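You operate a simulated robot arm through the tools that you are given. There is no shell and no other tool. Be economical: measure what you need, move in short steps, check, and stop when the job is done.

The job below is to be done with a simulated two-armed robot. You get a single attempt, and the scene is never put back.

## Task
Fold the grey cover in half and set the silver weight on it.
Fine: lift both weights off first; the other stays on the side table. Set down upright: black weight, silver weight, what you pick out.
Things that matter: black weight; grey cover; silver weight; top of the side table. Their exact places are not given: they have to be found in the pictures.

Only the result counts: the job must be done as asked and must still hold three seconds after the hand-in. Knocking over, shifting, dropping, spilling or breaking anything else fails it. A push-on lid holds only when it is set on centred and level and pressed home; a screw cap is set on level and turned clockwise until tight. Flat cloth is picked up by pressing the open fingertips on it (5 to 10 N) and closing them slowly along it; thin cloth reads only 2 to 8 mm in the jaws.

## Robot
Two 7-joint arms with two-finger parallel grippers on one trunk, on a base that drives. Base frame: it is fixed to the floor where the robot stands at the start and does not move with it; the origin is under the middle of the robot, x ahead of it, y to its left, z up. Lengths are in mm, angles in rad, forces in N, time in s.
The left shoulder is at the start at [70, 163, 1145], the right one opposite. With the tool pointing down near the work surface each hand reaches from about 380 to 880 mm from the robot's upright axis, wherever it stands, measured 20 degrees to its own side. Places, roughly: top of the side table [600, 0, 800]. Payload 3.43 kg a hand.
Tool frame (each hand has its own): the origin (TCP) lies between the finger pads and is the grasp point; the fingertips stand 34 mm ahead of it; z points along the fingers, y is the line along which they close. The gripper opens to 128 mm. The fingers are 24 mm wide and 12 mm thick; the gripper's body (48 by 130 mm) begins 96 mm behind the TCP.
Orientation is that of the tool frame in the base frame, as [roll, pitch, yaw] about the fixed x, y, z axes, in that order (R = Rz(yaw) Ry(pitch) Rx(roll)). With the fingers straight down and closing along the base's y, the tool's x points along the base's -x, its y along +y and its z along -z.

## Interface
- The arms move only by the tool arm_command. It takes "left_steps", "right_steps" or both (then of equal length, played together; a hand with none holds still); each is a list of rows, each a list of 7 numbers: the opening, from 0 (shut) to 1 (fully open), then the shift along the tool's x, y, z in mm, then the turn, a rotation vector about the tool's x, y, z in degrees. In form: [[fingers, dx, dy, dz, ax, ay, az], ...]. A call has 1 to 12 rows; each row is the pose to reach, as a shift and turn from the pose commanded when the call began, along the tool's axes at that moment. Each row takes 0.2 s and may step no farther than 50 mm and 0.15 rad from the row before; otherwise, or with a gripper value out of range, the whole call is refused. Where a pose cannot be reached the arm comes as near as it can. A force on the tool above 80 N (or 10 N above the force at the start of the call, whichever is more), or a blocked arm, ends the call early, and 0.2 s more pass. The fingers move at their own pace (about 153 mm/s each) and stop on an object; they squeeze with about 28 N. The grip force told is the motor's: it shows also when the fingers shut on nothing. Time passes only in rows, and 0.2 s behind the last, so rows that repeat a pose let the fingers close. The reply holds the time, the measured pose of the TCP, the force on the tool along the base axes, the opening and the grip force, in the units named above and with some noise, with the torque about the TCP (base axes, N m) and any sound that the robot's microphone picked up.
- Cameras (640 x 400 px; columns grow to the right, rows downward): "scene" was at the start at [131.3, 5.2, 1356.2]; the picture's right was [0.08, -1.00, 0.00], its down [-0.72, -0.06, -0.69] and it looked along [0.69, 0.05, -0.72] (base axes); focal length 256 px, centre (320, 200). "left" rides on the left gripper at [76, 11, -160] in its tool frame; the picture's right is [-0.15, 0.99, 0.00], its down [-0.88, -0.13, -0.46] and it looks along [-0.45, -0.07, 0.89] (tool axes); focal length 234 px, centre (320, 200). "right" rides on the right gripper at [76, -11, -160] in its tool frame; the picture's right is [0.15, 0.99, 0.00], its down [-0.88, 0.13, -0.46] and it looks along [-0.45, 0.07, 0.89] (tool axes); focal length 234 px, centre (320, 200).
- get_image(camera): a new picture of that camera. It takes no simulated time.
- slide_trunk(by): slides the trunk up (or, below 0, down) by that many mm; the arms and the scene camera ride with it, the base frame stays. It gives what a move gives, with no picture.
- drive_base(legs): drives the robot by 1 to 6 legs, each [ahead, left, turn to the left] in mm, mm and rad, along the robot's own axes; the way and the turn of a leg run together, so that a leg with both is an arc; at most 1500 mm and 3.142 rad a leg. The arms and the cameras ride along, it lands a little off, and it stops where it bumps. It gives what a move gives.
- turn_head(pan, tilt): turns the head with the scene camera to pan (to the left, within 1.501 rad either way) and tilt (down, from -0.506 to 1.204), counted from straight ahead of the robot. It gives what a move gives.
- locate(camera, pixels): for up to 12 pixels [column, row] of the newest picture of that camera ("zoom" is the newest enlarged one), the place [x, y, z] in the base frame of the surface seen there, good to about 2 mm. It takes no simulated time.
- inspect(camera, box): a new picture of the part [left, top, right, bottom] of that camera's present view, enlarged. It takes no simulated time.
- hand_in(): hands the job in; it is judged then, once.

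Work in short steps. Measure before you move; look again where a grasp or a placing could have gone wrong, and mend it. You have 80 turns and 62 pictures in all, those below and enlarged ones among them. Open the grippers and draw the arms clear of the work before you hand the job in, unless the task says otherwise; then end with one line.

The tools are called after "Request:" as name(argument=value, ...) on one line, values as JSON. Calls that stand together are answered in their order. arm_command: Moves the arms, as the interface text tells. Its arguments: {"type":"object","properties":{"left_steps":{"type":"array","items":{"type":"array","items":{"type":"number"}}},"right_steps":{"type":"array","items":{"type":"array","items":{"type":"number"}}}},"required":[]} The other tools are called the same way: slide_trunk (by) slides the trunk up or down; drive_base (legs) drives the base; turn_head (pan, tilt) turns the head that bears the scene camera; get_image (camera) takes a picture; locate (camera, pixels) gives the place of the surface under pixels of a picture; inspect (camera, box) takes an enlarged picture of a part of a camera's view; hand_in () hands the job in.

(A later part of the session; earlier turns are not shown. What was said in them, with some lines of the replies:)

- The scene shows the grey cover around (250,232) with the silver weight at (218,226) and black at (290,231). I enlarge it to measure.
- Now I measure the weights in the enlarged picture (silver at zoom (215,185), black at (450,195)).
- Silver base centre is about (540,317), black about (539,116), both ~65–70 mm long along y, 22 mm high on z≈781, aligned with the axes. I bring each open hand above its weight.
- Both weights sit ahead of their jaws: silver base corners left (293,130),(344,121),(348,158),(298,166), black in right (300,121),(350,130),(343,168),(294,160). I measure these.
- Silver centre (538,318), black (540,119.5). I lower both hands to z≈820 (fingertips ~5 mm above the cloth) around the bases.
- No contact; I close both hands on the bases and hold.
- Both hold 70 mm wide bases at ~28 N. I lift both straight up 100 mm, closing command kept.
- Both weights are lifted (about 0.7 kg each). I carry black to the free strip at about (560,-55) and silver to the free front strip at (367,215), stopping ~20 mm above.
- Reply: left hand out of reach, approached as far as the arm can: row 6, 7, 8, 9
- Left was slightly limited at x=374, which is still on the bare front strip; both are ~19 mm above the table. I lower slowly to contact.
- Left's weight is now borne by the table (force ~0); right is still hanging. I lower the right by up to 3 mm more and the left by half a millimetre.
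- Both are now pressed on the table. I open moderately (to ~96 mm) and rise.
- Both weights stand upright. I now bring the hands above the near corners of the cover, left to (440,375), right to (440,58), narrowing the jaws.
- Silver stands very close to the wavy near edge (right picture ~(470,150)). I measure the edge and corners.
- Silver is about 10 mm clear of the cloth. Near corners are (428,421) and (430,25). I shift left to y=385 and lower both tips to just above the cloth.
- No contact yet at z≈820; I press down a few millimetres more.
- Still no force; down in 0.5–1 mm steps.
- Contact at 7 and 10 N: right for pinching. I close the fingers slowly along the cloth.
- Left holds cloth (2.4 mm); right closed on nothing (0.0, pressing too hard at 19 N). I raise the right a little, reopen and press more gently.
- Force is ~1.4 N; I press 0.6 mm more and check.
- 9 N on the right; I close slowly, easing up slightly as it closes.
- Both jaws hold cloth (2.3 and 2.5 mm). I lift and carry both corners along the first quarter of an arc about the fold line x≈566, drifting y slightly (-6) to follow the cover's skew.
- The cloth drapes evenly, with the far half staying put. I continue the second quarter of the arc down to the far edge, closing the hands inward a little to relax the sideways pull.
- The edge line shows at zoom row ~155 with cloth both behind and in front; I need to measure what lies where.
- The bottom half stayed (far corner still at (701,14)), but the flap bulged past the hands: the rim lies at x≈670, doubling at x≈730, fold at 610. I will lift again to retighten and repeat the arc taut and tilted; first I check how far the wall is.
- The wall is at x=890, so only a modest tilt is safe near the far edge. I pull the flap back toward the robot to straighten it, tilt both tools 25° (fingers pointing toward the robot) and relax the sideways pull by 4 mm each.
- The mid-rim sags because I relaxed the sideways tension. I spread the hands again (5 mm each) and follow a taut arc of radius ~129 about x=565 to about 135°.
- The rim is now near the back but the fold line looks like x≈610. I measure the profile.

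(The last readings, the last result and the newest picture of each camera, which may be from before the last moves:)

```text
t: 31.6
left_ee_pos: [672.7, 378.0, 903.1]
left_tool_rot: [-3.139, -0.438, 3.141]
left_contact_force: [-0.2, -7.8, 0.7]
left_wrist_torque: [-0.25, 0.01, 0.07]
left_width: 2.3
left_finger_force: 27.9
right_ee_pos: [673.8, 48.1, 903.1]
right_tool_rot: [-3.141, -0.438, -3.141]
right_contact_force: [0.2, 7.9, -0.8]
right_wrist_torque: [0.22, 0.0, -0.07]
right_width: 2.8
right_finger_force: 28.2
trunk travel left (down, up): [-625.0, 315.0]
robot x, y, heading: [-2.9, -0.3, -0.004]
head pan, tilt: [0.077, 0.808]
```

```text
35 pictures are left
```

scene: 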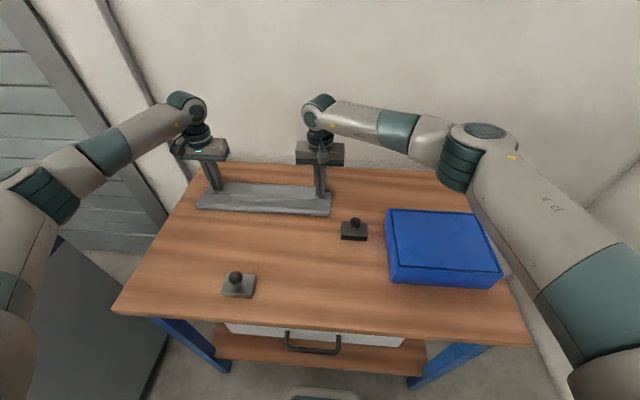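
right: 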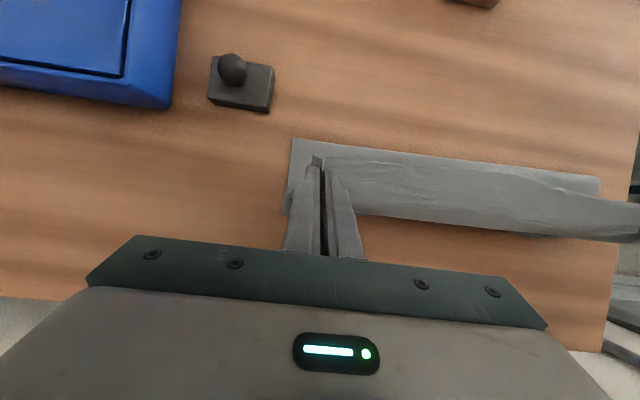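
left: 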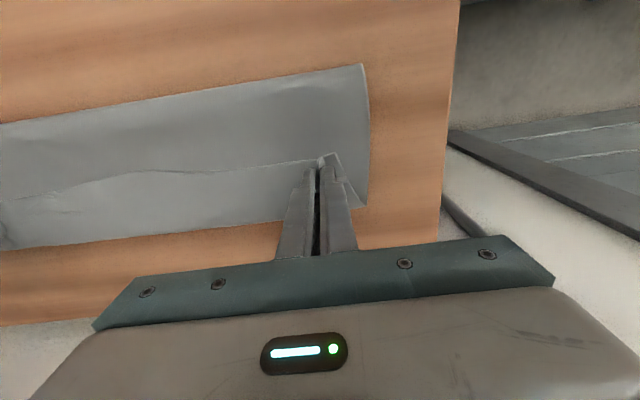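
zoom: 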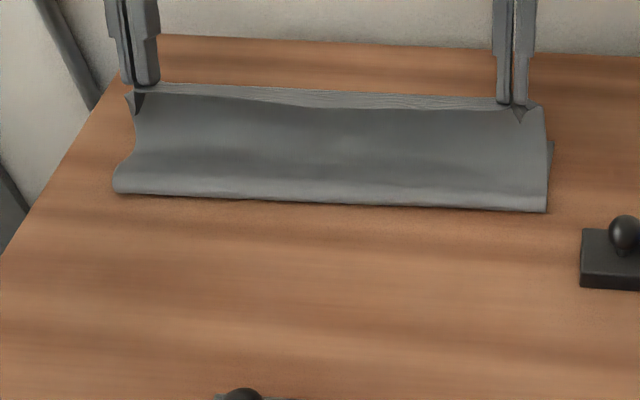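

Profile: fold at x≈611, upper layer lies on the lower one to x≈667, then rises to the hands; the surplus collects at the rim. I'll lay the rim out flat beyond the far edge (x≈770, still on the table), untilting, so I can then regrip it from its upturned underside and bring it back properly.

Request:
arm_command(left_steps=[[0, -23, 0, -11, 0, -4, 0], [0, -45.3, 0, -21.2, 0, -8, 0], [0, -65, 0, -22, 0, -12, 0], [0, -83.3, 0, -22.4, 0, -16, 0], [0, -95, 0, -14, 0, -20, 0], [0, -104.8, 0, -4.8, 0, -25, 0], [0, -111, 0, 8, 0, -25, 0], [0, -116.2, 0, 19.7, 0, -25, 0], [0, -116.2, 0, 19.7, 0, -25, 0]], right_steps=[[0, -23, 0, -11, 0, -4, 0], [0, -45.3, 0, -21.2, 0, -8, 0], [0, -65, 0, -22, 0, -12, 0], [0, -83.3, 0, -22.4, 0, -16, 0], [0, -95, 0, -14, 0, -20, 0], [0, -104.8, 0, -4.8, 0, -25, 0], [0, -111, 0, 8, 0, -25, 0], [0, -116.2, 0, 19.7, 0, -25, 0], [0, -116.2, 0, 19.7, 0, -25, 0]])

Request:
inspect(camera="scene", box=[160, 130, 360, 255])

Request:
get_image(camera="right")

```text
t: 33.6
left_ee_pos: [767.6, 377.4, 836.6]
left_tool_rot: [-3.14, -0.001, -3.141]
left_contact_force: [0.5, -6.5, 0.4]
left_wrist_torque: [-0.25, -0.02, 0.01]
left_width: 2.4
left_finger_force: 28.0
right_ee_pos: [767.1, 46.7, 837.9]
right_tool_rot: [-3.14, 0.001, 3.14]
right_contact_force: [-0.1, 7.6, 0.4]
right_wrist_torque: [0.21, -0.01, 0.04]
right_width: 2.3
right_finger_force: 28.3
right hand out of reach, approached as far as the arm can: row 2, 3, 4
trunk travel left (down, up): [-625.0, 315.0]
robot x, y, heading: [2.6, 3.2, -0.0]
head pan, tilt: [0.077, 0.808]
```

```text
3.20 times, centred on (260, 192) of scene
```

zoom: 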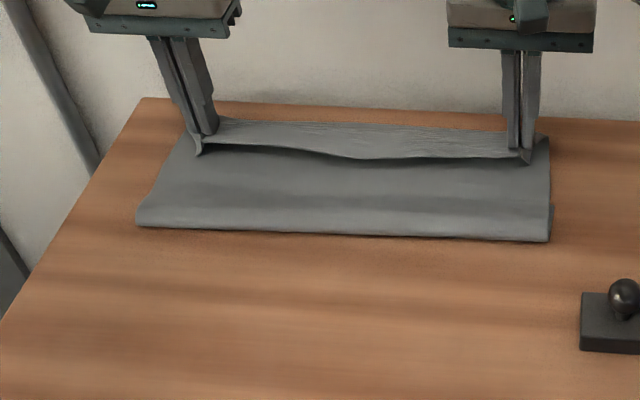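

```text
33 pictures are left
```

right: 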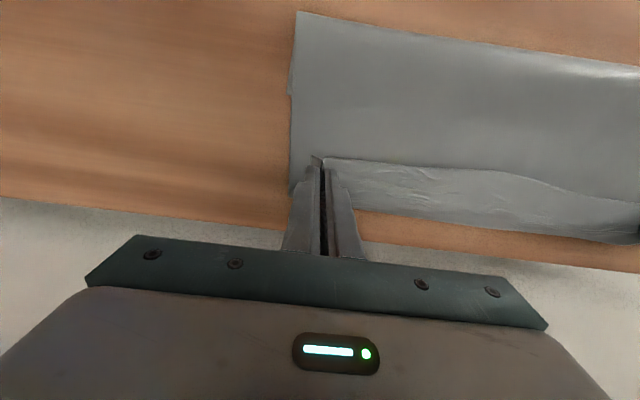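

A doubled strip still stands behind the rim. I measure the fold line and the back of the strip.

Request:
locate(camera="zoom", pixels=[[548, 241], [340, 236], [138, 225], [552, 205], [340, 190], [340, 165], [370, 157], [370, 126], [500, 134], [260, 122], [260, 148], [545, 140]])

```text
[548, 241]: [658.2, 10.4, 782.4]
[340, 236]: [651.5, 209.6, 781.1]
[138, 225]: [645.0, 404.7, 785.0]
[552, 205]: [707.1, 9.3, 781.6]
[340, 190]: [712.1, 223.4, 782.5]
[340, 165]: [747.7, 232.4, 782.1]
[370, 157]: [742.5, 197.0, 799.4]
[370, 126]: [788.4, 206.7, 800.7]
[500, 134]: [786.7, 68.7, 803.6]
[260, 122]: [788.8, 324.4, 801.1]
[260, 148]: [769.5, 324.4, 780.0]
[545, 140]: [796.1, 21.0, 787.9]
```

The tension only rolls the fold (now x≈655). The cloth leaves a vertical gripper toward +x, so a consistent fold is: lift the cover to hang fully, lay its free lower half toward +x, then bring the held edge back toward -x on top. I lift first.

Request:
arm_command(left_steps=[[0, 10, 0, -30, 0, 0, 0], [0, 30, 0, -65, 0, 0, 0], [0, 55, 0, -100, 0, 0, 0], [0, 80, 0, -130, 0, 0, 0], [0, 110, 0, -160, 0, 0, 0], [0, 140, 0, -190, 0, 0, 0], [0, 170, 0, -215, 0, 0, 0], [0, 195, 0, -240, 0, 0, 0], [0, 210, 0, -260, 0, 0, 0], [0, 215, 0, -270, 0, 0, 0], [0, 215, 0, -270, 0, 0, 0], [0, 215, 0, -270, 0, 0, 0]], right_steps=[[0, 10, 0, -30, 0, 0, 0], [0, 30, 0, -65, 0, 0, 0], [0, 55, 0, -100, 0, 0, 0], [0, 80, 0, -130, 0, 0, 0], [0, 110, 0, -160, 0, 0, 0], [0, 140, 0, -190, 0, 0, 0], [0, 170, 0, -215, 0, 0, 0], [0, 195, 0, -240, 0, 0, 0], [0, 210, 0, -260, 0, 0, 0], [0, 215, 0, -270, 0, 0, 0], [0, 215, 0, -270, 0, 0, 0], [0, 215, 0, -270, 0, 0, 0]])

Request:
get_image(camera="scene")

Request:
get_image(camera="right")

```text
t: 36.2
left_ee_pos: [553.0, 376.4, 1106.5]
left_tool_rot: [-3.141, 0.001, 3.14]
left_contact_force: [-0.3, -4.5, 0.4]
left_wrist_torque: [-0.17, -0.01, -0.03]
left_width: 2.4
left_finger_force: 27.8
right_ee_pos: [554.4, 46.8, 1106.2]
right_tool_rot: [3.139, 0.0, -3.14]
right_contact_force: [-0.2, 5.0, 0.5]
right_wrist_torque: [0.16, -0.01, 0.03]
right_width: 2.6
right_finger_force: 28.0
trunk travel left (down, up): [-625.0, 315.0]
robot x, y, heading: [-0.7, 0.5, 0.001]
head pan, tilt: [0.077, 0.808]
```

```text
32 pictures are left
```

scene: 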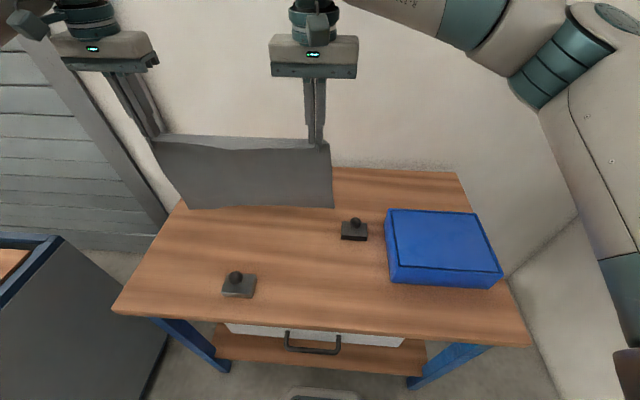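

```text
31 pictures are left
```

right: 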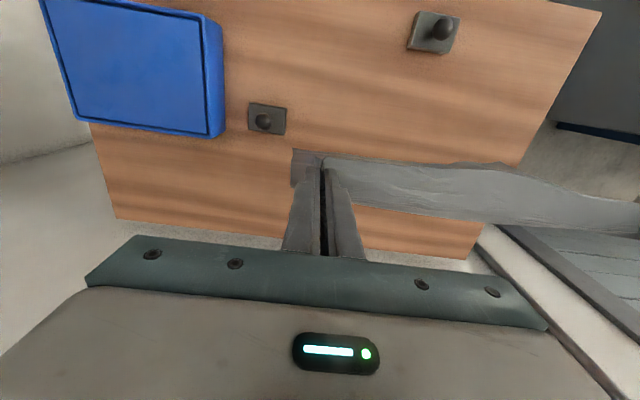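

The cover hangs freely. I measure where its lower edge is (scene (190,208), (260,207), (333,206)).

Request:
locate(camera="scene", pixels=[[191, 205], [260, 205], [331, 204], [260, 180], [260, 155], [155, 145], [328, 145], [326, 175]])

```text
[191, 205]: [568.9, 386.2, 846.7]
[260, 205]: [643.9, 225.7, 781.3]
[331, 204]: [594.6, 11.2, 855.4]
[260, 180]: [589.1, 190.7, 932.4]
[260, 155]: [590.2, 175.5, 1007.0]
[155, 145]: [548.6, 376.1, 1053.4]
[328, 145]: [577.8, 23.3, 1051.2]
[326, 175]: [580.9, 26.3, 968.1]
```

The lower edge hangs at x≈585, z≈848. I shift 20 mm toward the robot and lower 52 mm so that the edge is just above the table.

Request:
arm_command(left_steps=[[0, 10, 0, 10, 0, 0, 0], [0, 20, 0, 25, 0, 0, 0], [0, 20, 0, 40, 0, 0, 0], [0, 20, 0, 52, 0, 0, 0], [0, 20, 0, 52, 0, 0, 0], [0, 20, 0, 52, 0, 0, 0], [0, 20, 0, 52, 0, 0, 0]], right_steps=[[0, 10, 0, 10, 0, 0, 0], [0, 20, 0, 25, 0, 0, 0], [0, 20, 0, 40, 0, 0, 0], [0, 20, 0, 52, 0, 0, 0], [0, 20, 0, 52, 0, 0, 0], [0, 20, 0, 52, 0, 0, 0], [0, 20, 0, 52, 0, 0, 0]])

Request:
get_image(camera="scene")

```text
t: 37.8
left_ee_pos: [533.2, 378.0, 1055.0]
left_tool_rot: [-3.14, -0.001, -3.141]
left_contact_force: [0.2, -7.3, 0.0]
left_wrist_torque: [-0.23, -0.04, 0.0]
left_width: 2.6
left_finger_force: 27.8
right_ee_pos: [535.5, 47.1, 1056.3]
right_tool_rot: [-3.141, 0.0, 3.141]
right_contact_force: [0.7, 6.9, -0.3]
right_wrist_torque: [0.24, 0.02, 0.04]
right_width: 2.7
right_finger_force: 28.1
trunk travel left (down, up): [-625.0, 315.0]
robot x, y, heading: [-0.1, 2.0, -0.001]
head pan, tilt: [0.077, 0.808]
```

```text
30 pictures are left
```

scene: 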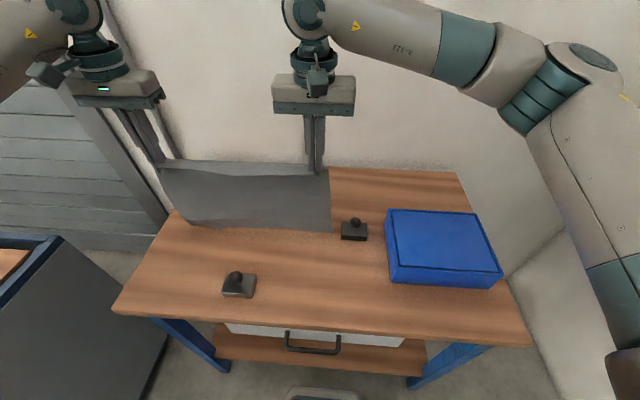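

The lower edge is just at the table around x≈560. I lay the lower half: hands forward and down together.

Request:
arm_command(left_steps=[[0, -8, 0, 8, 0, 0, 0], [0, -22, 0, 18, 0, 0, 0], [0, -37, 0, 30, 0, 0, 0], [0, -53, 0, 43, 0, 0, 0], [0, -69, 0, 57, 0, 0, 0], [0, -84, 0, 71, 0, 0, 0], [0, -99, 0, 86, 0, 0, 0], [0, -114, 0, 101, 0, 0, 0], [0, -129, 0, 116, 0, 0, 0], [0, -144, 0, 131, 0, 0, 0], [0, -150, 0, 140, 0, 0, 0], [0, -150, 0, 140, 0, 0, 0]], right_steps=[[0, -8, 0, 8, 0, 0, 0], [0, -22, 0, 18, 0, 0, 0], [0, -37, 0, 30, 0, 0, 0], [0, -53, 0, 43, 0, 0, 0], [0, -69, 0, 57, 0, 0, 0], [0, -84, 0, 71, 0, 0, 0], [0, -99, 0, 86, 0, 0, 0], [0, -114, 0, 101, 0, 0, 0], [0, -129, 0, 116, 0, 0, 0], [0, -144, 0, 131, 0, 0, 0], [0, -150, 0, 140, 0, 0, 0], [0, -150, 0, 140, 0, 0, 0]])

Request:
inspect(camera="scene", box=[140, 120, 380, 270])

```text
t: 40.4
left_ee_pos: [682.5, 377.8, 915.7]
left_tool_rot: [3.14, -0.001, 3.141]
left_contact_force: [0.8, -7.5, 0.1]
left_wrist_torque: [-0.27, -0.01, -0.04]
left_width: 1.9
left_finger_force: 27.8
right_ee_pos: [685.4, 46.9, 914.9]
right_tool_rot: [3.141, -0.001, -3.14]
right_contact_force: [-0.9, 8.7, -0.7]
right_wrist_torque: [0.29, 0.02, 0.03]
right_width: 2.7
right_finger_force: 27.9
trunk travel left (down, up): [-625.0, 315.0]
robot x, y, heading: [0.4, 2.3, 0.001]
head pan, tilt: [0.077, 0.808]
```

```text
2.67 times, centred on (260, 195) of scene
```

zoom: 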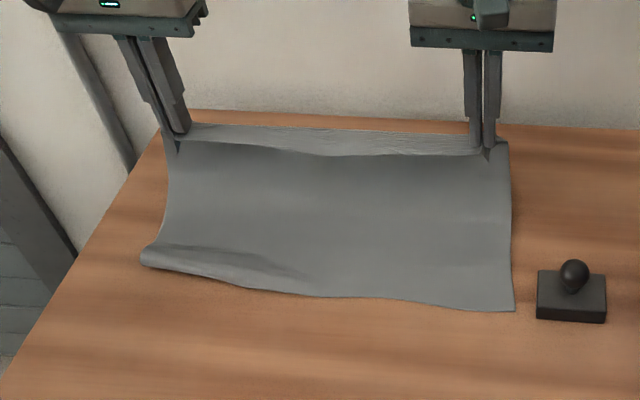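

The lower half is laid, but at the left the free edge seems tucked under (zoom (150,255)–(300,290)). I look closer.

Request:
inspect(camera="scene", box=[180, 195, 280, 245])

Request:
get_image(camera="left")

Request:
locate(camera="scene", pixels=[[194, 218], [224, 225], [255, 230], [290, 231], [332, 236], [331, 210], [330, 180], [202, 210], [202, 200], [205, 185], [260, 200]])

```text
6.40 times, centred on (230, 220) of scene
```

zoom: 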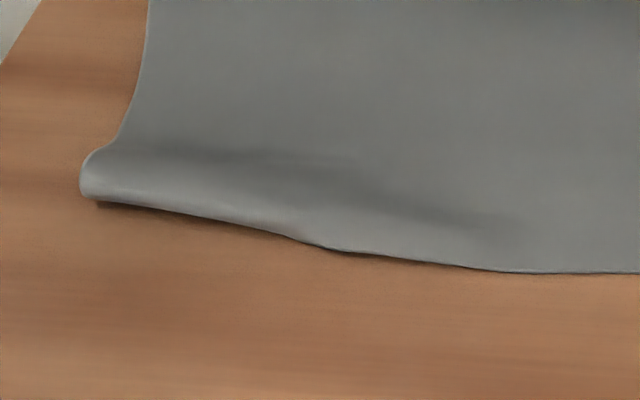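

```text
27 pictures are left
```

left: 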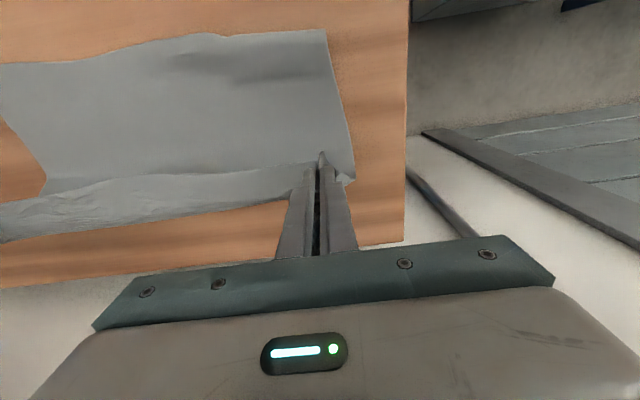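

```text
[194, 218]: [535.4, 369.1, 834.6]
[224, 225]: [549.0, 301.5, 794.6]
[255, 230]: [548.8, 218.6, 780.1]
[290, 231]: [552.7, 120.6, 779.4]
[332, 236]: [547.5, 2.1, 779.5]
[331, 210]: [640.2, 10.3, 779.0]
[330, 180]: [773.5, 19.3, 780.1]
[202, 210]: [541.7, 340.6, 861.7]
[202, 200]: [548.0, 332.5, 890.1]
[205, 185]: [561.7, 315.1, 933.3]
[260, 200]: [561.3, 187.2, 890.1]
```

The left corner's free edge is tucked under a little. I lift again until it hangs free, then re-lay with forward motion before touchdown so the edge trails behind.

Request:
arm_command(left_steps=[[0, 20, 0, -25, 0, 0, 0], [0, 45, 0, -55, 0, 0, 0], [0, 70, 0, -85, 0, 0, 0], [0, 95, 0, -115, 0, 0, 0], [0, 115, 0, -145, 0, 0, 0], [0, 132, 0, -170, 0, 0, 0], [0, 138, 0, -182, 0, 0, 0], [0, 138, 0, -182, 0, 0, 0], [0, 138, 0, -182, 0, 0, 0], [0, 138, 0, -182, 0, 0, 0]], right_steps=[[0, 20, 0, -25, 0, 0, 0], [0, 45, 0, -55, 0, 0, 0], [0, 70, 0, -85, 0, 0, 0], [0, 95, 0, -115, 0, 0, 0], [0, 115, 0, -145, 0, 0, 0], [0, 132, 0, -170, 0, 0, 0], [0, 138, 0, -182, 0, 0, 0], [0, 138, 0, -182, 0, 0, 0], [0, 138, 0, -182, 0, 0, 0], [0, 138, 0, -182, 0, 0, 0]])

Request:
arm_command(left_steps=[[0, -15, 0, 15, 0, 0, 0], [0, -35, 0, 32, 0, 0, 0], [0, -55, 0, 48, 0, 0, 0], [0, -75, 0, 62, 0, 0, 0], [0, -93, 0, 77, 0, 0, 0], [0, -110, 0, 93, 0, 0, 0], [0, -127, 0, 109, 0, 0, 0], [0, -143, 0, 125, 0, 0, 0], [0, -157, 0, 140, 0, 0, 0], [0, -168, 0, 152, 0, 0, 0], [0, -175, 0, 165, 0, 0, 0], [0, -175, 0, 170, 0, 0, 0]], right_steps=[[0, -15, 0, 15, 0, 0, 0], [0, -35, 0, 32, 0, 0, 0], [0, -55, 0, 48, 0, 0, 0], [0, -75, 0, 62, 0, 0, 0], [0, -93, 0, 77, 0, 0, 0], [0, -110, 0, 93, 0, 0, 0], [0, -127, 0, 109, 0, 0, 0], [0, -143, 0, 125, 0, 0, 0], [0, -157, 0, 140, 0, 0, 0], [0, -168, 0, 152, 0, 0, 0], [0, -175, 0, 165, 0, 0, 0], [0, -175, 0, 170, 0, 0, 0]])

Request:
inspect(camera="scene", box=[140, 120, 380, 270])

```text
t: 42.6
left_ee_pos: [544.9, 375.2, 1096.8]
left_tool_rot: [3.141, 0.0, -3.141]
left_contact_force: [-0.4, -2.6, -0.4]
left_wrist_torque: [-0.12, 0.02, -0.01]
left_width: 2.3
left_finger_force: 27.8
right_ee_pos: [545.8, 49.3, 1096.1]
right_tool_rot: [3.14, -0.001, -3.141]
right_contact_force: [-0.1, 3.3, -0.6]
right_wrist_torque: [0.09, 0.03, 0.02]
right_width: 2.4
right_finger_force: 28.2
trunk travel left (down, up): [-625.0, 315.0]
robot x, y, heading: [3.2, 1.4, 0.001]
head pan, tilt: [0.077, 0.808]
```

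```text
t: 45.2
left_ee_pos: [720.2, 378.6, 927.4]
left_tool_rot: [3.141, 0.0, 3.141]
left_contact_force: [0.1, -6.5, -0.2]
left_wrist_torque: [-0.26, 0.01, 0.01]
left_width: 2.3
left_finger_force: 27.6
right_ee_pos: [722.6, 47.4, 927.2]
right_tool_rot: [-3.141, -0.001, 3.141]
right_contact_force: [0.4, 6.2, -0.7]
right_wrist_torque: [0.23, -0.01, 0.04]
right_width: 2.5
right_finger_force: 28.0
trunk travel left (down, up): [-625.0, 315.0]
robot x, y, heading: [1.3, 1.0, -0.005]
head pan, tilt: [0.077, 0.808]
```

```text
2.67 times, centred on (260, 195) of scene
```

zoom: 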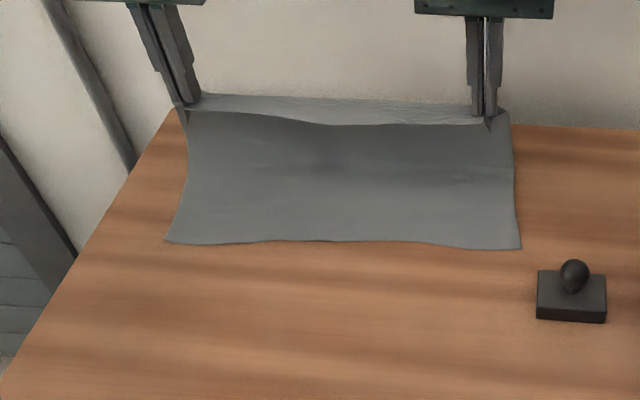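

Now the lower edge lies flat and straight. I measure it.

Request:
locate(camera="zoom", pixels=[[168, 240], [260, 238], [340, 238], [430, 242], [519, 247], [517, 220], [515, 180], [512, 140], [340, 210], [340, 170], [340, 130]])

```text
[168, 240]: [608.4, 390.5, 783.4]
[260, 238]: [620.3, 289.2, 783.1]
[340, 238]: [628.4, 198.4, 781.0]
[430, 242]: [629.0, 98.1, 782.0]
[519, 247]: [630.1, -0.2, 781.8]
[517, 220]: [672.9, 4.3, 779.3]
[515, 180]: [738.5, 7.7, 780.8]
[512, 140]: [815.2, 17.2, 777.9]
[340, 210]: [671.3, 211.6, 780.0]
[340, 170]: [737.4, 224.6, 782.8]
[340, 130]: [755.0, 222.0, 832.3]
```

The free edge lies at (608,390)…(630,0). I now carry the held edge back on top of it: left grip to about (618,361), right grip to (640,31), along a slightly slack arc.

Request:
arm_command(left_steps=[[0, 11, -1, 2, 0, 0, 0], [0, 22, -3, 6, 0, 0, 0], [0, 33, -5, 11, 0, 0, 0], [0, 44, -7, 17, 0, 0, 0], [0, 55, -9, 25, 0, 0, 0], [0, 65, -11, 34, 0, 0, 0], [0, 74, -13, 44, 0, 0, 0], [0, 82, -14, 55, 0, 0, 0], [0, 89, -15, 66, 0, 0, 0], [0, 95, -16, 77, 0, 0, 0], [0, 99, -17, 87, 0, 0, 0], [0, 102, -17, 95, 0, 0, 0]], right_steps=[[0, 9, -1, 2, 0, 0, 0], [0, 18, -3, 6, 0, 0, 0], [0, 27, -5, 11, 0, 0, 0], [0, 36, -6, 17, 0, 0, 0], [0, 45, -8, 25, 0, 0, 0], [0, 53, -10, 34, 0, 0, 0], [0, 60, -12, 44, 0, 0, 0], [0, 67, -13, 55, 0, 0, 0], [0, 72, -14, 66, 0, 0, 0], [0, 77, -15, 77, 0, 0, 0], [0, 80, -16, 87, 0, 0, 0], [0, 82, -16, 95, 0, 0, 0]])

Request:
inspect(camera="scene", box=[140, 120, 380, 270])

Request:
get_image(camera="left")

Request:
get_image(camera="right")

```text
t: 47.8
left_ee_pos: [618.8, 360.6, 832.0]
left_tool_rot: [3.141, -0.002, 3.14]
left_contact_force: [-0.1, -5.3, 0.6]
left_wrist_torque: [-0.19, -0.02, 0.0]
left_width: 2.0
left_finger_force: 27.9
right_ee_pos: [639.5, 31.1, 832.1]
right_tool_rot: [3.141, 0.001, -3.14]
right_contact_force: [-0.2, 5.3, 0.5]
right_wrist_torque: [0.17, 0.01, 0.07]
right_width: 2.4
right_finger_force: 28.0
trunk travel left (down, up): [-625.0, 315.0]
robot x, y, heading: [1.2, -0.6, 0.004]
head pan, tilt: [0.077, 0.808]
```

```text
2.67 times, centred on (260, 195) of scene
```

zoom: 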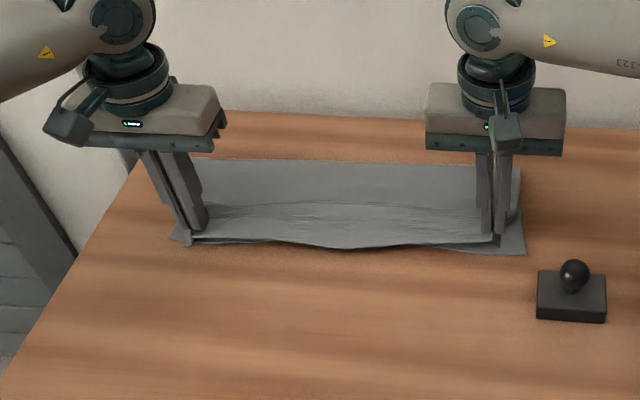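

```text
24 pictures are left
```

left: 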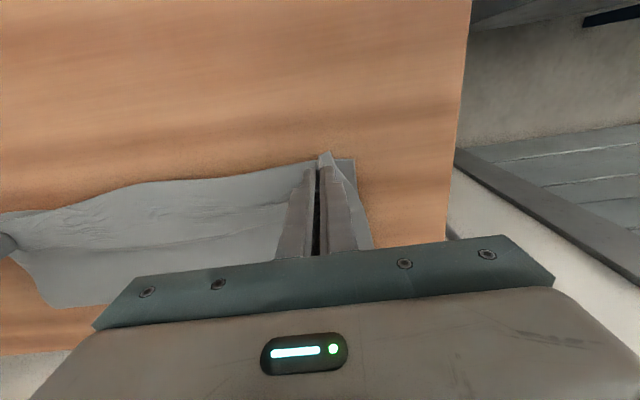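

```text
23 pictures are left
```

right: 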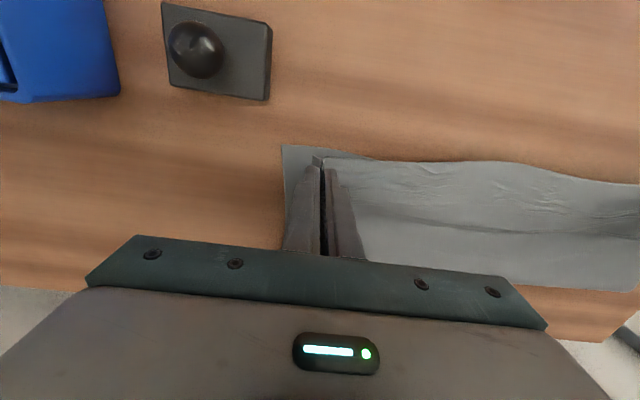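

The held edge now lies right over the free edge. I lower 13 mm (right hand 6 mm nearer to match), ease the tension, open a little and rise.

Request:
arm_command(left_steps=[[0, 0, -1, 5, 0, 0, 0], [0, 0, -2, 10, 0, 0, 0], [0, 0, -2, 13, 0, 0, 0], [0, 0, -2, 13, 0, 0, 0], [0.06, 0, -2, 13, 0, 0, 0], [0.15, 0, -2, 13, 0, 0, 0], [0.2, 0, -2, 13, 0, 0, 0], [0.2, 0, -2, 13, 0, 0, 0], [0.2, 0, -2, 3, 0, 0, 0], [0.2, 0, -2, -20, 0, 0, 0], [0.2, 0, -2, -60, 0, 0, 0], [0.2, 0, -2, -100, 0, 0, 0]], right_steps=[[0, 3, 1, 5, 0, 0, 0], [0, 6, 2, 10, 0, 0, 0], [0, 6, 2, 13, 0, 0, 0], [0, 6, 2, 13, 0, 0, 0], [0.06, 6, 2, 13, 0, 0, 0], [0.15, 6, 2, 13, 0, 0, 0], [0.2, 6, 2, 13, 0, 0, 0], [0.2, 6, 2, 13, 0, 0, 0], [0.2, 6, 2, 3, 0, 0, 0], [0.2, 6, 2, -20, 0, 0, 0], [0.2, 6, 2, -60, 0, 0, 0], [0.2, 6, 2, -100, 0, 0, 0]])

Request:
inspect(camera="scene", box=[140, 120, 380, 270])

Request:
get_image(camera="right")

```text
t: 50.4
left_ee_pos: [617.0, 357.6, 933.9]
left_tool_rot: [3.141, 0.0, -3.14]
left_contact_force: [0.7, -0.3, 0.1]
left_wrist_torque: [0.02, -0.02, 0.0]
left_width: 25.9
left_finger_force: 0.1
right_ee_pos: [630.7, 33.1, 934.4]
right_tool_rot: [3.14, -0.001, 3.141]
right_contact_force: [-0.8, 0.7, 0.1]
right_wrist_torque: [0.01, -0.01, -0.01]
right_width: 25.6
right_finger_force: 0.1
trunk travel left (down, up): [-625.0, 315.0]
robot x, y, heading: [0.6, 0.0, -0.005]
head pan, tilt: [0.077, 0.808]
```

```text
2.67 times, centred on (260, 195) of scene
```

zoom: 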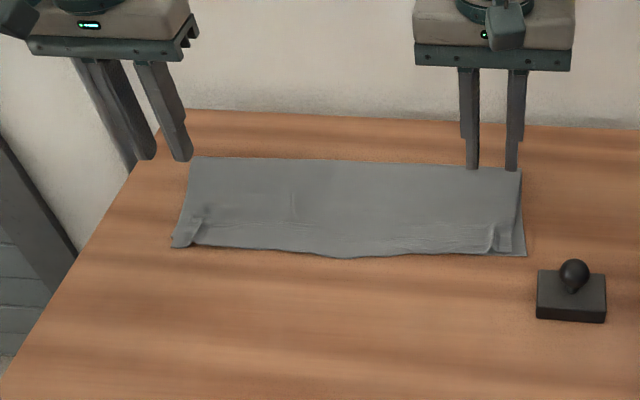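

```text
21 pictures are left
```

right: 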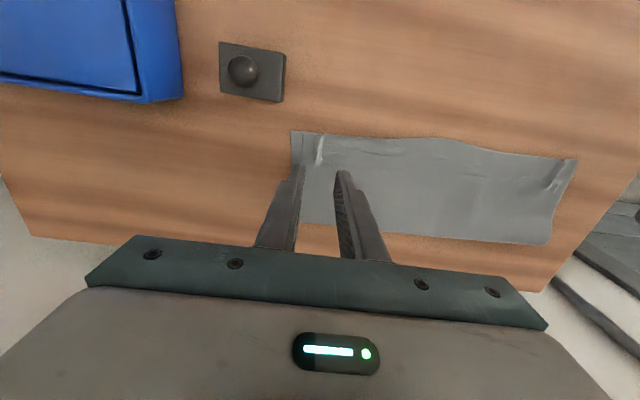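

The cover is folded neatly, with small pinch ridges left at the near corners. I zoom in to check alignment.

Request:
inspect(camera="scene", box=[190, 170, 350, 225])

Request:
locate(camera="right", pixels=[[291, 132], [440, 139], [577, 161], [548, 244], [420, 237], [300, 222], [318, 140], [556, 185], [420, 190]])

```text
4.00 times, centred on (270, 198) of scene
```

zoom: 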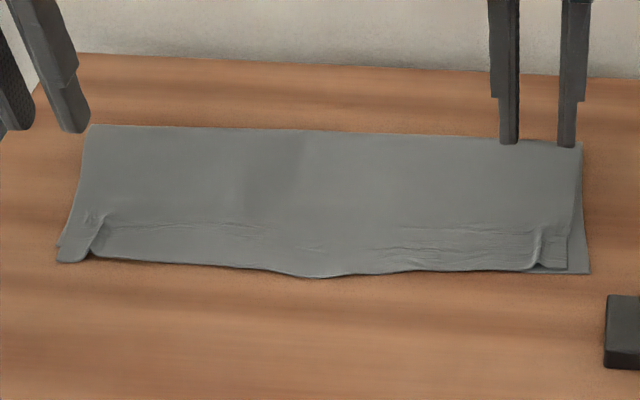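

```text
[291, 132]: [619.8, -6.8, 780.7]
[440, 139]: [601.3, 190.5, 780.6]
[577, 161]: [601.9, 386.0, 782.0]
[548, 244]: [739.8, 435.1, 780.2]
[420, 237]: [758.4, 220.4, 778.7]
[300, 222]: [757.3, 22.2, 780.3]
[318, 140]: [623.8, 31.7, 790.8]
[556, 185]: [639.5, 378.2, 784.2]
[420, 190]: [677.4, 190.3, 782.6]
```

Folded cover spans x≈603–757, y≈-5–395. I now bring the left hand above the silver weight at (379,212) and move the right hand away over to the right.

Request:
arm_command(left_steps=[[0.3, 0, 0, -20, 0, 0, 0], [0.5, 38, -22, -20, 0, 0, 0], [0.8, 76, -45, -20, 0, 0, 0], [1, 114, -68, -20, 0, 0, 0], [1, 152, -92, -20, 0, 0, 0], [1, 190, -116, -20, 0, 0, 0], [1, 222, -136, -20, 0, 0, 0], [1, 238, -146, -20, 0, 0, 0], [1, 238, -146, -20, 0, 0, 0]], right_steps=[[0.2, 0, -5, -30, 0, 0, 0], [0.2, 0, -40, -60, 0, 0, 0], [0.2, 0, -75, -90, 0, 0, 0], [0.2, 0, -110, -110, 0, 0, 0], [0.2, 0, -150, -120, 0, 0, 0], [0.2, 0, -190, -120, 0, 0, 0], [0.2, 0, -230, -120, 0, 0, 0], [0.2, 0, -250, -120, 0, 0, 0], [0.2, 0, -250, -120, 0, 0, 0]])

Request:
get_image(camera="left")

Request:
get_image(camera="scene")

```text
t: 52.4
left_ee_pos: [380.4, 213.8, 953.1]
left_tool_rot: [-3.141, 0.0, 3.141]
left_contact_force: [-1.0, -0.2, 0.2]
left_wrist_torque: [-0.02, -0.03, -0.02]
left_width: 127.7
left_finger_force: 0.0
right_ee_pos: [632.7, -215.5, 1051.5]
right_tool_rot: [3.14, -0.002, -3.141]
right_contact_force: [0.4, -0.9, 0.5]
right_wrist_torque: [0.02, 0.02, 0.01]
right_width: 25.6
right_finger_force: 0.1
trunk travel left (down, up): [-625.0, 315.0]
robot x, y, heading: [-1.6, -2.0, -0.0]
head pan, tilt: [0.077, 0.808]
```

```text
19 pictures are left
```

left: 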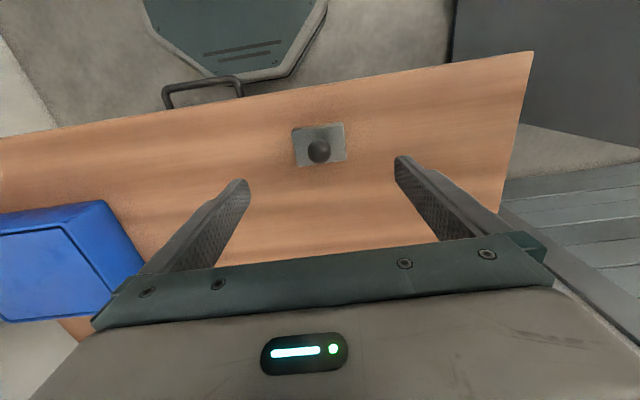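

```text
18 pictures are left
```

scene: 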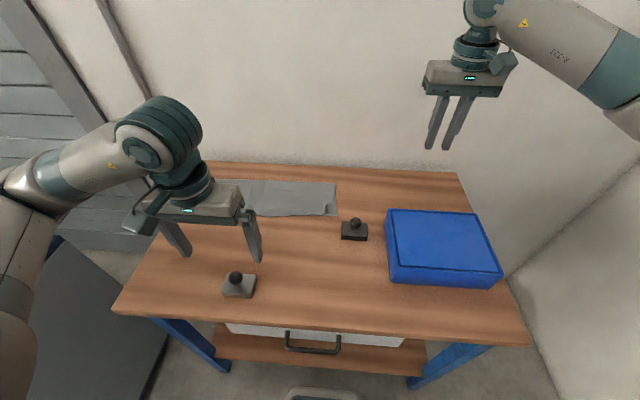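

The silver weight (left picture (320,145)) sits centred between the open jaws, as in the first grasp. I lower to z≈819 and close on the base.

Request:
arm_command(left_steps=[[1, 0, 0, 40, 0, 0, 0], [1, 0, 0, 80, 0, 0, 0], [1, 0, 0, 115, 0, 0, 0], [1, 0, 0, 133, 0, 0, 0], [1, 0, 0, 133, 0, 0, 0], [0.6, 0, 0, 133, 0, 0, 0], [0.4, 0, 0, 133, 0, 0, 0], [0.3, 0, 0, 133, 0, 0, 0], [0.2, 0, 0, 133, 0, 0, 0]])

```text
t: 54.4
left_ee_pos: [380.2, 214.1, 817.7]
left_tool_rot: [3.141, 0.001, 3.141]
left_contact_force: [-0.9, -1.2, -0.1]
left_wrist_torque: [0.05, -0.07, 0.01]
left_width: 70.3
left_finger_force: 27.9
right_ee_pos: [633.4, -216.6, 1051.3]
right_tool_rot: [3.14, -0.001, 3.141]
right_contact_force: [0.0, -0.2, 0.1]
right_wrist_torque: [0.02, -0.02, -0.01]
right_width: 25.6
right_finger_force: 0.0
trunk travel left (down, up): [-625.0, 315.0]
robot x, y, heading: [-2.0, 0.4, -0.002]
head pan, tilt: [0.077, 0.808]
```

Gripped at 70 mm. I lift and carry it over the centre of the folded cover (683,195).

Request:
arm_command(left_steps=[[0.2, 0, 0, -20, 0, 0, 0], [0.2, 0, 0, -60, 0, 0, 0], [0.2, -20, 0, -85, 0, 0, 0], [0.2, -60, -4, -90, 0, 0, 0], [0.2, -100, -7, -90, 0, 0, 0], [0.2, -142, -10, -90, 0, 0, 0], [0.2, -184, -12, -90, 0, 0, 0], [0.2, -225, -15, -90, 0, 0, 0], [0.2, -265, -17, -90, 0, 0, 0], [0.2, -295, -19, -90, 0, 0, 0], [0.2, -303, -19, -60, 0, 0, 0], [0.2, -303, -19, -30, 0, 0, 0]])

Request:
inspect(camera="scene", box=[140, 120, 380, 270])

```text
t: 57.0
left_ee_pos: [683.8, 194.7, 848.6]
left_tool_rot: [3.141, -0.002, 3.141]
left_contact_force: [0.2, 0.8, -6.5]
left_wrist_torque: [0.02, 0.03, -0.01]
left_width: 69.7
left_finger_force: 28.0
right_ee_pos: [635.0, -216.7, 1052.1]
right_tool_rot: [3.14, -0.001, 3.141]
right_contact_force: [-0.1, 0.0, 1.0]
right_wrist_torque: [0.03, 0.01, 0.02]
right_width: 25.6
right_finger_force: 0.0
trunk travel left (down, up): [-625.0, 315.0]
robot x, y, heading: [1.4, -3.2, 0.0]
head pan, tilt: [0.077, 0.808]
```

```text
2.67 times, centred on (260, 195) of scene
```

zoom: 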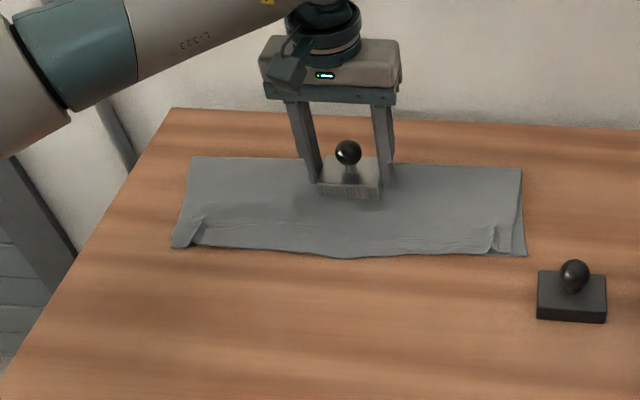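

The weight hangs level over the middle of the folded cover. I lower it slowly toward contact.

Request:
arm_command(left_steps=[[0.2, 0, 0, 12, 0, 0, 0], [0.2, 0, 0, 20, 0, 0, 0], [0.2, 0, 0, 24, 0, 0, 0], [0.2, 0, 0, 26, 0, 0, 0], [0.2, 0, 0, 27, 0, 0, 0]])

```text
t: 58.2
left_ee_pos: [683.7, 193.9, 821.9]
left_tool_rot: [-3.14, -0.001, 3.141]
left_contact_force: [-0.1, -0.2, -5.7]
left_wrist_torque: [0.01, 0.03, 0.02]
left_width: 69.9
left_finger_force: 28.0
right_ee_pos: [632.8, -216.3, 1051.7]
right_tool_rot: [3.141, -0.001, -3.14]
right_contact_force: [-0.1, 0.2, 0.1]
right_wrist_torque: [0.02, -0.03, -0.01]
right_width: 25.3
right_finger_force: 0.0
trunk travel left (down, up): [-625.0, 315.0]
robot x, y, heading: [-2.3, -1.5, 0.0]
head pan, tilt: [0.077, 0.808]
```

Still hanging (-5.7 N); a few smaller steps down.

Request:
arm_command(left_steps=[[0.2, 0, 0, 1, 0, 0, 0], [0.2, 0, 0, 2, 0, 0, 0], [0.2, 0, 0, 2.7, 0, 0, 0], [0.2, 0, 0, 2.7, 0, 0, 0]])

```text
t: 59.2
left_ee_pos: [683.4, 192.9, 820.3]
left_tool_rot: [-3.14, 0.002, 3.141]
left_contact_force: [0.6, -0.1, 2.9]
left_wrist_torque: [0.03, 0.06, 0.01]
left_width: 69.7
left_finger_force: 28.1
right_ee_pos: [632.6, -217.2, 1052.8]
right_tool_rot: [3.141, -0.001, -3.14]
right_contact_force: [0.3, -0.2, -0.1]
right_wrist_torque: [0.0, 0.01, 0.0]
right_width: 25.5
right_finger_force: 0.1
trunk travel left (down, up): [-625.0, 315.0]
robot x, y, heading: [-1.2, 2.6, 0.004]
head pan, tilt: [0.077, 0.808]
```

The weight rests on the cover (+2.9 N). I open, rise straight up and draw the left hand to the left.

Request:
arm_command(left_steps=[[0.7, 0, 0, 0, 0, 0, 0], [0.8, 0, 0, 0, 0, 0, 0], [0.8, 0, 0, 0, 0, 0, 0], [0.8, 0, 0, -15, 0, 0, 0], [0.8, 0, 0, -50, 0, 0, 0], [0.8, 0, 0, -95, 0, 0, 0], [0.8, 0, 0, -140, 0, 0, 0], [0.8, 0, 0, -185, 0, 0, 0], [0.8, 10, 30, -220, 0, 0, 0], [0.8, 20, 75, -230, 0, 0, 0], [0.8, 30, 120, -230, 0, 0, 0], [0.8, 40, 165, -230, 0, 0, 0]])

Request:
get_image(camera="scene")

Request:
inspect(camera="scene", box=[190, 150, 390, 275])

```text
t: 61.8
left_ee_pos: [641.9, 362.3, 1050.9]
left_tool_rot: [-3.14, -0.001, 3.141]
left_contact_force: [0.6, 0.3, -0.8]
left_wrist_torque: [-0.07, 0.01, 0.01]
left_width: 102.2
left_finger_force: 0.1
right_ee_pos: [631.4, -215.1, 1052.7]
right_tool_rot: [-3.141, 0.0, -3.141]
right_contact_force: [0.6, -0.3, -0.3]
right_wrist_torque: [-0.05, 0.01, 0.04]
right_width: 25.6
right_finger_force: 0.2
trunk travel left (down, up): [-625.0, 315.0]
robot x, y, heading: [2.1, -0.8, 0.008]
head pan, tilt: [0.077, 0.808]
```

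```text
16 pictures are left
```

scene: 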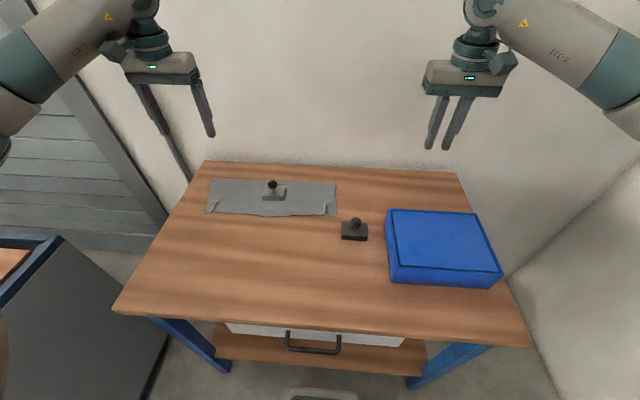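

```text
3.20 times, centred on (290, 212) of scene
```

zoom: 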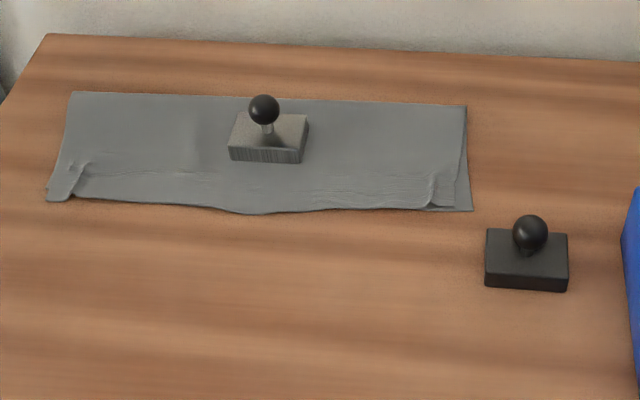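

The silver weight stands upright on the folded cover and the black one upright on the table. I open both grippers fully and hand in.

Request:
arm_command(left_steps=[[1, 0, 0, 0, 0, 0, 0], [1, 0, 0, 0, 0, 0, 0], [1, 0, 0, 0, 0, 0, 0]], right_steps=[[1, 0, 0, 0, 0, 0, 0], [1, 0, 0, 0, 0, 0, 0], [1, 0, 0, 0, 0, 0, 0]])

Request:
hand_in()

```text
t: 62.6
left_ee_pos: [642.2, 360.2, 1051.5]
left_tool_rot: [3.14, 0.0, -3.142]
left_contact_force: [-0.6, -0.8, -0.2]
left_wrist_torque: [-0.02, -0.01, 0.01]
left_width: 127.8
left_finger_force: 0.0
right_ee_pos: [633.1, -217.1, 1051.4]
right_tool_rot: [-3.141, -0.001, 3.141]
right_contact_force: [-0.1, 0.1, -0.3]
right_wrist_torque: [0.0, -0.02, -0.03]
right_width: 128.0
right_finger_force: 0.0
trunk travel left (down, up): [-625.0, 315.0]
robot x, y, heading: [-1.2, 1.7, 0.004]
head pan, tilt: [0.077, 0.808]
```

```text
The job is handed in.
```

The grey cover is folded in half with the silver weight upright on its middle, and the black weight stands upright on the side table. The folded cover lies a little farther back than before, with its layers up to about 15 mm out of line at the right and small pinch creases at its near corners.
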